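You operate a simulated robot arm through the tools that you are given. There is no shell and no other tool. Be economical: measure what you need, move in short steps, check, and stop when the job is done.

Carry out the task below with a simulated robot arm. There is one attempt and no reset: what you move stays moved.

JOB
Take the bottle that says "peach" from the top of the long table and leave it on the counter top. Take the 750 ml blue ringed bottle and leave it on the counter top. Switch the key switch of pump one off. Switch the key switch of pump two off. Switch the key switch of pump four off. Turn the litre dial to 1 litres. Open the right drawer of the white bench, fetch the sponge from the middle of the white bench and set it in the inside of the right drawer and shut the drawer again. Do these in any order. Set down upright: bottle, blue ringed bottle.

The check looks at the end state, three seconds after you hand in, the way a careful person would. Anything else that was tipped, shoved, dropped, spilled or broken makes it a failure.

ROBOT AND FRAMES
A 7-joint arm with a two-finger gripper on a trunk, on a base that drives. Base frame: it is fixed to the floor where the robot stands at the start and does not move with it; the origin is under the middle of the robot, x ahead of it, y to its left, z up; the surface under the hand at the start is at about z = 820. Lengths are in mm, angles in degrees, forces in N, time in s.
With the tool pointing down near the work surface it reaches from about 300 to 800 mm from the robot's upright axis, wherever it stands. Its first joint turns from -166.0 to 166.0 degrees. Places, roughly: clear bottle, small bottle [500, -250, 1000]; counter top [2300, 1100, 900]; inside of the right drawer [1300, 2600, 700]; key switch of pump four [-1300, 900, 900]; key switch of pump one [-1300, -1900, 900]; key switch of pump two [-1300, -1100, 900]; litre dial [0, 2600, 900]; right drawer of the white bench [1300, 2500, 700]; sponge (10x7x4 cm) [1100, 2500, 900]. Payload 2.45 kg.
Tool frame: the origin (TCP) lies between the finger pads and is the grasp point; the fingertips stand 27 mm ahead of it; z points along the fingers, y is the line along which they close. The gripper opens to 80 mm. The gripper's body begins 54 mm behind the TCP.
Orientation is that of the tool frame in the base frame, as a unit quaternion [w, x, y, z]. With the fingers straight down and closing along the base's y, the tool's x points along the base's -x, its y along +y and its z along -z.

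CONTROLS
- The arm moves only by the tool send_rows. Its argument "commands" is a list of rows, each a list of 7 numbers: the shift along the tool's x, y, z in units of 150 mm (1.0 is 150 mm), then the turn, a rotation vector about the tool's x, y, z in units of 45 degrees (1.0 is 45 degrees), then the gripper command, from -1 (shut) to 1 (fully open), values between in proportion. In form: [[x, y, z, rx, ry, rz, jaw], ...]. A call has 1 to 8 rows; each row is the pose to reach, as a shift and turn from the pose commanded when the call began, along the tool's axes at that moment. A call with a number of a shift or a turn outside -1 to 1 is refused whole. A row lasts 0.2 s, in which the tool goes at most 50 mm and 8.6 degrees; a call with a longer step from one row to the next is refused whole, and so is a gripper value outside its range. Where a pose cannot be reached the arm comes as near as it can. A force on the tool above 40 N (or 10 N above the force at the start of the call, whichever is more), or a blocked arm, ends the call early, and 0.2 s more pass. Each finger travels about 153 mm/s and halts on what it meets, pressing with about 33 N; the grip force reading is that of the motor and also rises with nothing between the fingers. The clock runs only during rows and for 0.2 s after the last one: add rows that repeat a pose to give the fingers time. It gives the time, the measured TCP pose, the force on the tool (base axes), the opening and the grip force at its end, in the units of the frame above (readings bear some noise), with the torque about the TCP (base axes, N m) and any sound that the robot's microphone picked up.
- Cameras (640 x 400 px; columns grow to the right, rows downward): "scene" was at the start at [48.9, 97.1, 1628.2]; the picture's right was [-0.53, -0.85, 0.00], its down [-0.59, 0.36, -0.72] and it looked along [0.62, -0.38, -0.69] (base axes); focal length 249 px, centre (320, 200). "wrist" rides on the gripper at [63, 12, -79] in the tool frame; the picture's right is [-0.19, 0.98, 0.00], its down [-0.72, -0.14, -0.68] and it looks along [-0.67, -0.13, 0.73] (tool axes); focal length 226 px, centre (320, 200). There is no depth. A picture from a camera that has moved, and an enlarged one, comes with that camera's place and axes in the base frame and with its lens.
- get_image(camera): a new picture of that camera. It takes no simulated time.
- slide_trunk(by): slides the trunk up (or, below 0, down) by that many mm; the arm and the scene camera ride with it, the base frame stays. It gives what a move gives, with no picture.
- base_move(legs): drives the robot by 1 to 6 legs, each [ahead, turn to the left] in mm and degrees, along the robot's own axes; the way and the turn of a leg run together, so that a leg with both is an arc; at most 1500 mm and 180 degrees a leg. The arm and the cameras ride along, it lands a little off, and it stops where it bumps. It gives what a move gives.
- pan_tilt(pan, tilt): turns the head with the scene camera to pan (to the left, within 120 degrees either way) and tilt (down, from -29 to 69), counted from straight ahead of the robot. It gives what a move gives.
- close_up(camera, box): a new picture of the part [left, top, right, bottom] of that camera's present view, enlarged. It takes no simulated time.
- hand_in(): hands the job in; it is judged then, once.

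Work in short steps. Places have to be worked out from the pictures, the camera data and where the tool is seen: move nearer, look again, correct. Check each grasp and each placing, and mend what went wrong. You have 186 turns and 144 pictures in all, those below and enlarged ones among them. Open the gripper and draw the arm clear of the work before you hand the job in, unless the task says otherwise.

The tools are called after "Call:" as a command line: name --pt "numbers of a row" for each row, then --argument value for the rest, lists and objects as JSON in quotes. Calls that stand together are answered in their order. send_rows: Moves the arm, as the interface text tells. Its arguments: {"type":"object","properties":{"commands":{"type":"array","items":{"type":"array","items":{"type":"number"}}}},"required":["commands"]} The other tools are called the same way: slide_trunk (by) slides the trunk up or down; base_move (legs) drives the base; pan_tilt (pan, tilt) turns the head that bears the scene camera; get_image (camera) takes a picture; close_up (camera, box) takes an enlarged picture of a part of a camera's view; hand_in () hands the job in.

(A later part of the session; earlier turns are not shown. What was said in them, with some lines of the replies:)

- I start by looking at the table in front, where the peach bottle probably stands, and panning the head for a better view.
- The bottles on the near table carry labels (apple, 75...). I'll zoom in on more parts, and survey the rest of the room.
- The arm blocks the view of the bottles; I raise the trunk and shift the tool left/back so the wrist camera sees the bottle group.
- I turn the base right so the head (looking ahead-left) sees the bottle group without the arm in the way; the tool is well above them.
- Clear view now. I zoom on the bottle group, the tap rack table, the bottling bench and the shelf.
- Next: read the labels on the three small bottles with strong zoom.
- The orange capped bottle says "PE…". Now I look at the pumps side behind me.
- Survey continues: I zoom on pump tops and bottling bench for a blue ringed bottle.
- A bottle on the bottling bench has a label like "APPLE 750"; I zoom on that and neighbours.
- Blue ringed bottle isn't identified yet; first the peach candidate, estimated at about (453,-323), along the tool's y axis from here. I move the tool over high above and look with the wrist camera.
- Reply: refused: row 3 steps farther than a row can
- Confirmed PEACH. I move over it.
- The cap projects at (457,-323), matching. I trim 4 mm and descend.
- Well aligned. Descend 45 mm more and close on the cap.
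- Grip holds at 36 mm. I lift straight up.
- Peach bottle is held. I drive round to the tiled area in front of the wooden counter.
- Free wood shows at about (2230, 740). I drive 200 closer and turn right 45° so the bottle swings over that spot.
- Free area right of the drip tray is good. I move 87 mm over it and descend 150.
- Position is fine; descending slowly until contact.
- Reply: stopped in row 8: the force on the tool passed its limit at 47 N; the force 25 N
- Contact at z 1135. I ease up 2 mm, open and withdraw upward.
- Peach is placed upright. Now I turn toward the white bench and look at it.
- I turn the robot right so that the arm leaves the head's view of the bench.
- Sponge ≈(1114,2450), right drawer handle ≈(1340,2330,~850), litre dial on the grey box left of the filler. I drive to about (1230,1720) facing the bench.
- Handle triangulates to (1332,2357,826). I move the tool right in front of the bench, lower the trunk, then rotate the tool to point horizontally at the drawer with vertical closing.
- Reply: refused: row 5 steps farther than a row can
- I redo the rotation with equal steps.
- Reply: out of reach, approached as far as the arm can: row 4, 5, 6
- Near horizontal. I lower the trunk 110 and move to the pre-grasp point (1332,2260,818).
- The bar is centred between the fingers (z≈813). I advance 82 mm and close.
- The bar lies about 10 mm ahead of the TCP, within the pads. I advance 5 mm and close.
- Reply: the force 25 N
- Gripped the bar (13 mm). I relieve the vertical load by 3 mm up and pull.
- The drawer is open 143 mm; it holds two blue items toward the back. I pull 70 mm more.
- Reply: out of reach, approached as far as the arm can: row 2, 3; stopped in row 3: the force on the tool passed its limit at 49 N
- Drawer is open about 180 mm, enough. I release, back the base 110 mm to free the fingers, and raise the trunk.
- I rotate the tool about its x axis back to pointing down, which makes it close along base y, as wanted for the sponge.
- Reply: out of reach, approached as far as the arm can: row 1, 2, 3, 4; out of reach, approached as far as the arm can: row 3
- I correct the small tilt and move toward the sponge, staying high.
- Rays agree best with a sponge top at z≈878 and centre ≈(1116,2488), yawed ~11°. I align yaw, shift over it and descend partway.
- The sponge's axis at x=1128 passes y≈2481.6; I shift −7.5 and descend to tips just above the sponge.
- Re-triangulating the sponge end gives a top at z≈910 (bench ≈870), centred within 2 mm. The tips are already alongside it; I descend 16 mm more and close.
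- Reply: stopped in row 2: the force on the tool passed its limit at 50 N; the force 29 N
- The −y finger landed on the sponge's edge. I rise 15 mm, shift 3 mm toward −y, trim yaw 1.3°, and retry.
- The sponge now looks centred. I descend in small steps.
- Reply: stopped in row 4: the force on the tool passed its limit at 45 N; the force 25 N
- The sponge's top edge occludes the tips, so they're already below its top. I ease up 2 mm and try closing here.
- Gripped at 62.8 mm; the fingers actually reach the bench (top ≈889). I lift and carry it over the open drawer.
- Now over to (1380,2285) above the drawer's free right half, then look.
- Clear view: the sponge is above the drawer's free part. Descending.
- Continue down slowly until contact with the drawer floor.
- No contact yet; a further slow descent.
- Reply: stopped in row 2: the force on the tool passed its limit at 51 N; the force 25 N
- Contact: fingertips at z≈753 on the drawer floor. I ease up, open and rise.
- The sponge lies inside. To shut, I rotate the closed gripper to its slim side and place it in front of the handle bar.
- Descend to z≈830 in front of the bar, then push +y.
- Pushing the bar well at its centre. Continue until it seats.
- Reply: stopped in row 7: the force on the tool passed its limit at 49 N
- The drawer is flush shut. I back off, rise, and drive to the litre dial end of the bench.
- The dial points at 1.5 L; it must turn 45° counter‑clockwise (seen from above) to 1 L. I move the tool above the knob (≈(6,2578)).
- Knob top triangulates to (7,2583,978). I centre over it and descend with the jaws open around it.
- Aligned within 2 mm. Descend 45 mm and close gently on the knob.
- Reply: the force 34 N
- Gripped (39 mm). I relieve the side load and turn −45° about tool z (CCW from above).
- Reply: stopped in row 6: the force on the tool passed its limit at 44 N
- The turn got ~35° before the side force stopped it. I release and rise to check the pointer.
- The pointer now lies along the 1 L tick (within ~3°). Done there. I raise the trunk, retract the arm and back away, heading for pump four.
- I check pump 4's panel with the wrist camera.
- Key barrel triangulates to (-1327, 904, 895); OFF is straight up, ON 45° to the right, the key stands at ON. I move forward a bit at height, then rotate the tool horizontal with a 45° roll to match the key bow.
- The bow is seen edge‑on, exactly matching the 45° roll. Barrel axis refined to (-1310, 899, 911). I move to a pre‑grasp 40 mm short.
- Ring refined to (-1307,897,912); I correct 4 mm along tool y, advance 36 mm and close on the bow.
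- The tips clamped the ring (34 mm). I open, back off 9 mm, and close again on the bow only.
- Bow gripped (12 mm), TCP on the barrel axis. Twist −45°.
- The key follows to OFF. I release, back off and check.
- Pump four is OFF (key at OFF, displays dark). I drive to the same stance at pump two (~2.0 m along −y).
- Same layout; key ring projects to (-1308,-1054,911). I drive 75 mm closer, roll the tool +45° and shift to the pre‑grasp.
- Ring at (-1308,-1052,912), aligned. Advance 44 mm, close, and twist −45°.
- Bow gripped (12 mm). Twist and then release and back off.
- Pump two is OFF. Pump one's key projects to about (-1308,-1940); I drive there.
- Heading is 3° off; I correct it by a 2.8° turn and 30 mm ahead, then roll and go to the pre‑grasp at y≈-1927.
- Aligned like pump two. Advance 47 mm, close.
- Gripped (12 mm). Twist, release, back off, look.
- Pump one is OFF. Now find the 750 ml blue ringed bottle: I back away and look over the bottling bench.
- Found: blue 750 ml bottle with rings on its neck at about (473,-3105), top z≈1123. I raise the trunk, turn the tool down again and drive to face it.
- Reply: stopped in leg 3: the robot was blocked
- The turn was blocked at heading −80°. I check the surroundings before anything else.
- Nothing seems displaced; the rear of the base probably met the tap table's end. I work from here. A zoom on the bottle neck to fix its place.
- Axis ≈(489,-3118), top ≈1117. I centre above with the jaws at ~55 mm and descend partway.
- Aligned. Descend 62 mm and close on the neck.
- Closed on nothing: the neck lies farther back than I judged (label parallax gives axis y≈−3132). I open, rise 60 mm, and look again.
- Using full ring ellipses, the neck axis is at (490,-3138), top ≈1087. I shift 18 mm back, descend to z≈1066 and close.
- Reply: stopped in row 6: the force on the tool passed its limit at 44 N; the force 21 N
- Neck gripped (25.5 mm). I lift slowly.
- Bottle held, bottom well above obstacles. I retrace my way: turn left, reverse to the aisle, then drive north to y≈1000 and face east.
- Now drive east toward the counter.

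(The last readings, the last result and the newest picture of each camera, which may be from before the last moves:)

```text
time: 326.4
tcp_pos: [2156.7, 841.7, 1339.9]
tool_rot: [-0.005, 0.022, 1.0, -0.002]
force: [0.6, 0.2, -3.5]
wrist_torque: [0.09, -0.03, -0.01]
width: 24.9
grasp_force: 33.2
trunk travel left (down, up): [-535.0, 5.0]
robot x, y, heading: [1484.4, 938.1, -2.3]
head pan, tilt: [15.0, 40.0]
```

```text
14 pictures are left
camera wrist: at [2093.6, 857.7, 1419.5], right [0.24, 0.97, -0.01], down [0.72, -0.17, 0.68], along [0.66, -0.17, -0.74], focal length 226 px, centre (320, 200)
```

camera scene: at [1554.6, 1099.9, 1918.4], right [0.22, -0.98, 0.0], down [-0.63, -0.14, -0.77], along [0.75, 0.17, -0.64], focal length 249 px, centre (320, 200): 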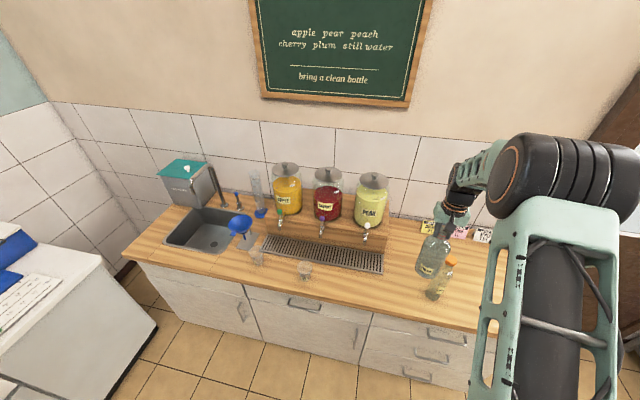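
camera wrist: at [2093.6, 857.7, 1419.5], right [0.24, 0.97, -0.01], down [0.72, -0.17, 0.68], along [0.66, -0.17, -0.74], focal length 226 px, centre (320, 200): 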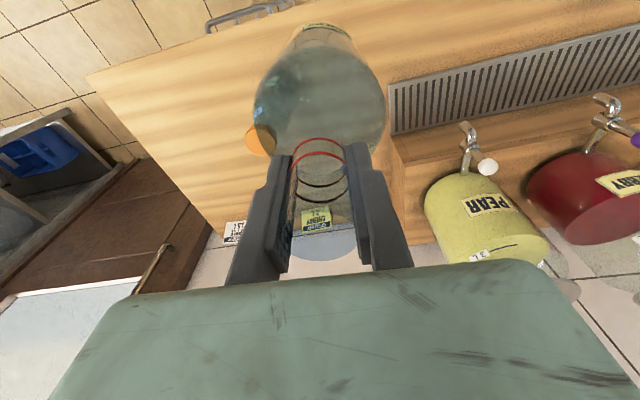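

The peach still stands fine. I shift to (2220,890) between it and the tray and descend.

Call:
send_rows --pt "-0.2 0.17 0 0 0 0 -1" --pt "-0.405 0.34 0 0 0 0 -1" --pt "-0.405 0.34 0.3 0 0 0 -1" --pt "-0.405 0.34 0.6 0 0 0 -1" --pt "-0.405 0.34 0.9 0 0 0 -1" --pt "-0.405 0.34 1 0 0 0 -1" --pt "-0.405 0.34 1 0 0 0 -1"

Call:
send_rows --pt "0 0 0.2 0 0 0 -1" --pt "0 0 0.4 0 0 0 -1" --pt "0 0 0.45 0 0 0 -1" --pt "0 0 0.45 0 0 0 -1"

Call:
close_up --camera "scene" --box '[370, 200, 490, 320]'

```text
time: 328.0
tcp_pos: [2217.8, 886.6, 1187.2]
tool_rot: [-0.004, 0.022, 1.0, -0.003]
force: [-0.8, -0.5, -3.9]
wrist_torque: [-0.06, -0.05, -0.04]
width: 25.2
grasp_force: 32.8
trunk travel left (down, up): [-535.0, 5.0]
robot x, y, heading: [1485.9, 937.2, -2.4]
head pan, tilt: [15.0, 40.0]
```

```text
time: 329.0
tcp_pos: [2218.4, 888.3, 1121.9]
tool_rot: [-0.004, 0.023, 1.0, -0.002]
force: [0.3, -0.8, -3.6]
wrist_torque: [-0.07, -0.02, 0.02]
width: 25.1
grasp_force: 33.1
trunk travel left (down, up): [-535.0, 5.0]
robot x, y, heading: [1484.8, 940.9, -2.5]
head pan, tilt: [15.0, 40.0]
```

```text
3.33 times, centred on (430, 260) of scene
camera zoom: at [1555.1, 1100.1, 1918.3], right [0.22, -0.98, 0.0], down [-0.63, -0.14, -0.77], along [0.75, 0.17, -0.64], focal length 829 px, centre (-47, 0)
```

zoom: 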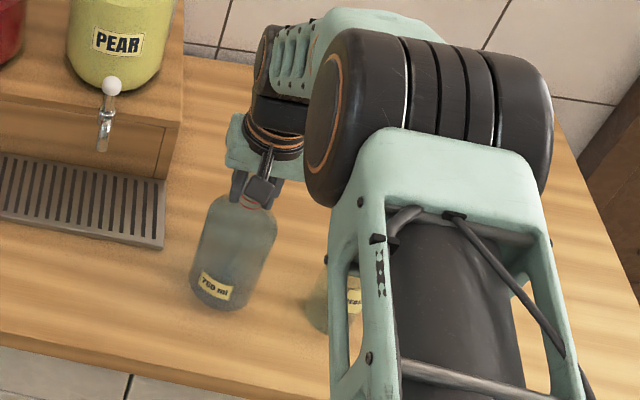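

Good spot, clear of tray and peach. Now a slow descent to contact.

Call:
send_rows --pt "0 0 0.07 0 0 0 -1" --pt "0 0 0.13 0 0 0 -1" --pt "0 0 0.18 0 0 0 -1" --pt "0 0 0.22 0 0 0 -1" --pt "0 0 0.26 0 0 0 -1" --pt "0 0 0.3 0 0 0 -1" --pt "0 0 0.34 0 0 0 -1" --pt "0 0 0.38 0 0 0 -1"

```text
time: 330.2
tcp_pos: [2221.7, 887.6, 1090.3]
tool_rot: [0.001, 0.024, 1.0, -0.003]
force: [-7.7, 0.3, 19.4]
wrist_torque: [0.65, 1.07, 0.2]
width: 25.1
grasp_force: 32.9
trunk travel left (down, up): [-535.0, 5.0]
robot x, y, heading: [1488.5, 937.0, -2.1]
head pan, tilt: [15.0, 40.0]
stopped in row 6: the force on the tool passed its limit at 49 N (the readings are from after the stop); the commanded pose is now the measured one
```

Contact. I ease up 2 mm, open moderately, wait, and rise straight.

Call:
send_rows --pt "0 0 -0.015 0 0 0 -1" --pt "0 0 -0.015 0 0 0 -0.2" --pt "0 0 -0.015 0 0 0 0.3" --pt "0 0 -0.015 0 0 0 0.3" --pt "0 0 -0.15 0 0 0 0.3" --pt "0 0 -0.45 0 0 0 0.3" --pt "0 0 -0.75 0 0 0 0.3" --pt "0 0 -1 0 0 0 0.3"

Call:
send_rows --pt "0 0 -0.3 0 0 0 0.5" --pt "0 0 -0.6 0 0 0 0.5" --pt "0 0 -0.8 0 0 0 0.5" --pt "0 0 -0.8 0 0 0 0.5"

Call:
get_image --camera "wrist"

Call:
close_up --camera "scene" --box '[370, 200, 490, 320]'

```text
time: 332.0
tcp_pos: [2219.1, 886.8, 1239.1]
tool_rot: [0.0, 0.023, 1.0, -0.002]
force: [-0.2, 0.1, -0.3]
wrist_torque: [0.03, -0.02, -0.01]
width: 51.8
grasp_force: 0.1
trunk travel left (down, up): [-535.0, 5.0]
robot x, y, heading: [1486.8, 939.7, -2.4]
head pan, tilt: [15.0, 40.0]
```

```text
time: 333.0
tcp_pos: [2220.1, 889.5, 1358.6]
tool_rot: [-0.001, 0.023, 1.0, -0.003]
force: [-0.1, 0.1, 0.1]
wrist_torque: [0.02, -0.01, 0.02]
width: 60.0
grasp_force: 0.0
trunk travel left (down, up): [-535.0, 5.0]
robot x, y, heading: [1492.5, 940.5, -2.6]
head pan, tilt: [15.0, 40.0]
```

```text
12 pictures are left
camera wrist: at [2156.3, 905.4, 1436.6], right [0.24, 0.97, -0.01], down [0.71, -0.17, 0.68], along [0.66, -0.17, -0.73], focal length 226 px, centre (320, 200)
```

wrist: 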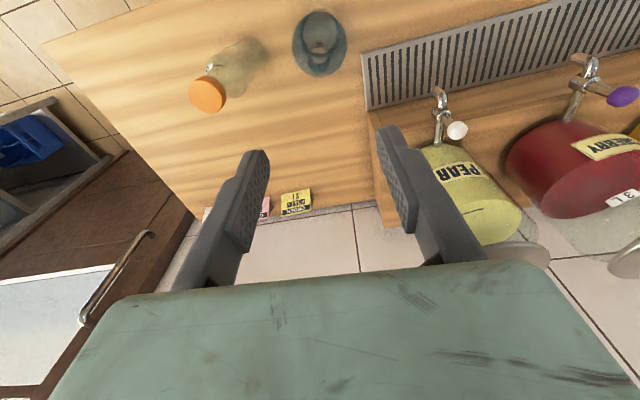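

```text
3.33 times, centred on (430, 260) of scene
camera zoom: at [1555.4, 1100.0, 1918.3], right [0.22, -0.98, 0.0], down [-0.63, -0.14, -0.77], along [0.75, 0.17, -0.64], focal length 829 px, centre (-47, 0)
```

zoom: 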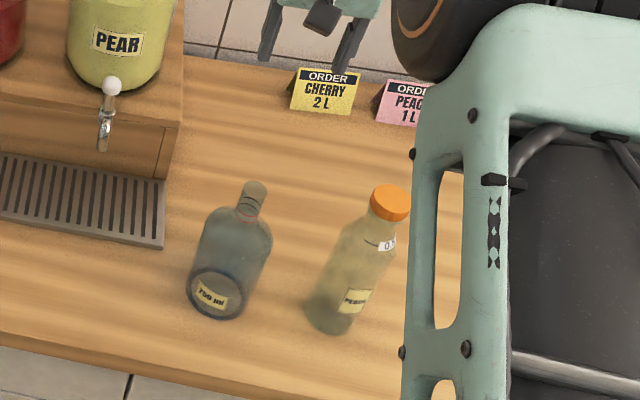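

Both bottles stand upright on the counter. I take one look back at the tap table (the bump) and its bottles' labels.

Call:
base_move --legs '[[-250, 0]]'

Call:
pan_tilt --pan -100 --tilt 20

Call:
get_image --camera "scene"

```text
time: 334.8
tcp_pos: [1965.5, 900.2, 1358.8]
tool_rot: [0.0, 0.022, 1.0, -0.002]
force: [-0.8, 0.2, -0.1]
wrist_torque: [-0.02, -0.01, 0.02]
width: 60.1
grasp_force: 0.0
trunk travel left (down, up): [-535.0, 5.0]
robot x, y, heading: [1238.1, 949.5, -2.2]
head pan, tilt: [15.0, 40.0]
```

```text
time: 336.8
tcp_pos: [1967.0, 900.2, 1358.7]
tool_rot: [0.0, 0.022, 1.0, -0.002]
force: [-0.8, 0.4, 0.0]
wrist_torque: [0.0, 0.01, -0.05]
width: 59.9
grasp_force: 0.1
trunk travel left (down, up): [-535.0, 5.0]
robot x, y, heading: [1232.5, 952.6, -2.5]
head pan, tilt: [-100.0, 20.0]
```

```text
10 pictures are left
camera scene: at [1199.0, 1000.5, 1949.8], right [-0.98, 0.21, 0.0], down [0.07, 0.33, -0.94], along [-0.2, -0.92, -0.34], focal length 249 px, centre (320, 200)
```

scene: 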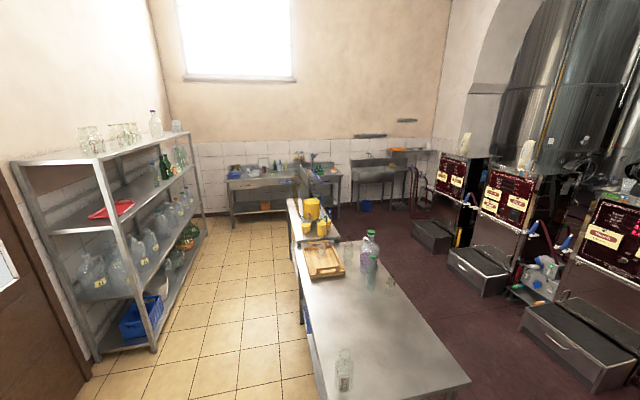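

Call:
close_up --camera "scene" --box '[280, 140, 400, 290]'

Call:
pan_tilt --pan 100 --tilt 25

Call:
get_image --camera "scene"

```text
2.67 times, centred on (340, 215) of scene
camera zoom: at [1199.0, 1000.5, 1949.8], right [-0.98, 0.21, 0.0], down [0.07, 0.33, -0.94], along [-0.2, -0.92, -0.34], focal length 663 px, centre (267, 160)
```

zoom: 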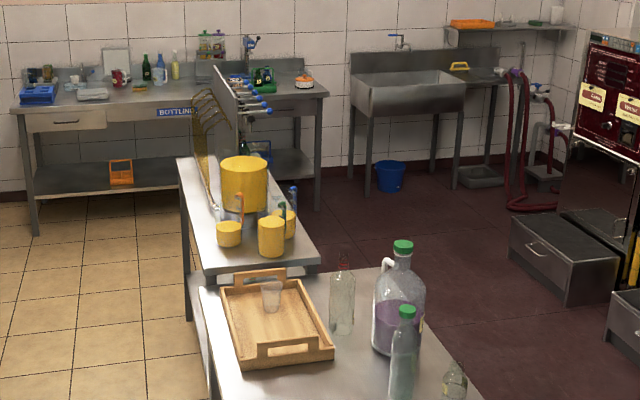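

```text
time: 339.7
tcp_pos: [1967.7, 900.2, 1357.4]
tool_rot: [0.0, 0.023, 1.0, -0.004]
force: [0.3, -0.1, 0.2]
wrist_torque: [0.01, 0.0, 0.01]
width: 59.9
grasp_force: 0.1
trunk travel left (down, up): [-535.0, 5.0]
robot x, y, heading: [1232.4, 952.9, -2.2]
head pan, tilt: [100.0, 25.0]
```

```text
8 pictures are left
camera scene: at [1206.4, 1182.8, 1941.7], right [0.99, 0.13, 0.0], down [0.06, -0.42, -0.91], along [-0.12, 0.9, -0.42], focal length 249 px, centre (320, 200)
```

scene: 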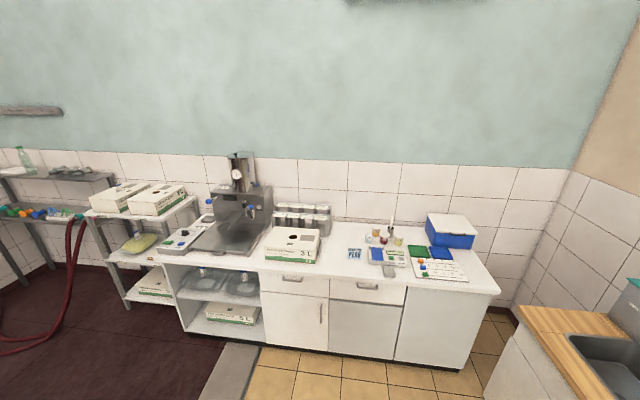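

All appears in order; one last zoom on the dial and the drawer.

Call:
close_up --camera "scene" --box '[155, 220, 205, 260]'

Call:
close_up --camera "scene" --box '[260, 250, 420, 360]'

```text
10.00 times, centred on (180, 240) of scene
camera zoom: at [1206.4, 1182.8, 1941.7], right [0.99, 0.13, 0.0], down [0.06, -0.42, -0.91], along [-0.12, 0.9, -0.42], focal length 2487 px, centre (1720, -200)
```

zoom: 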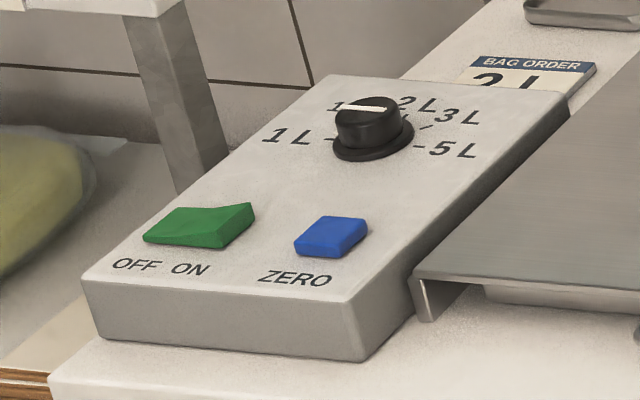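

```text
3.64 times, centred on (340, 305) of scene
camera zoom: at [1206.4, 1182.8, 1941.7], right [0.99, 0.13, 0.0], down [0.06, -0.42, -0.91], along [-0.12, 0.9, -0.42], focal length 904 px, centre (247, -182)
```

zoom: 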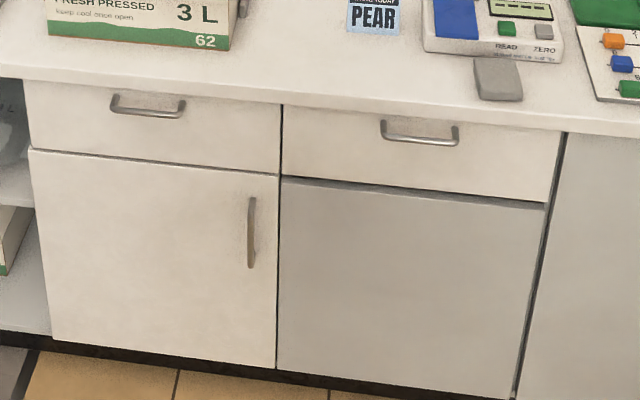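

The dial stripe lies along the 1 L tick, the right drawer is flush shut, and both bottles stand upright. The gripper is open and clear of the work, so I hand in.

Call:
hand_in

```text
The job is handed in.
```

I finished all the tasks and handed the job in. I don't have the check's result.

- **Peach bottle:** it stands upright on the wooden counter.
- **750 ml blue ringed bottle:** it stands upright on the counter, to the left of the peach bottle. I took it from the bottling bench, and its label reads 750 ml.
- **Pumps one, two and four:** each key points to OFF, and the displays I could see went dark.
- **Litre dial:** it points at 1 L to within about 5°, judged from the pictures.
- **Sponge:** it is inside the right drawer of the white bench, and the drawer is shut flush.

**Possible disturbances:**
- The base was blocked once while turning near the bottling bench, probably by the end of the tap table. Later views showed nothing tipped or moved.
- My first grip on the blue bottle closed on nothing and may have nudged it slightly before I picked it up.
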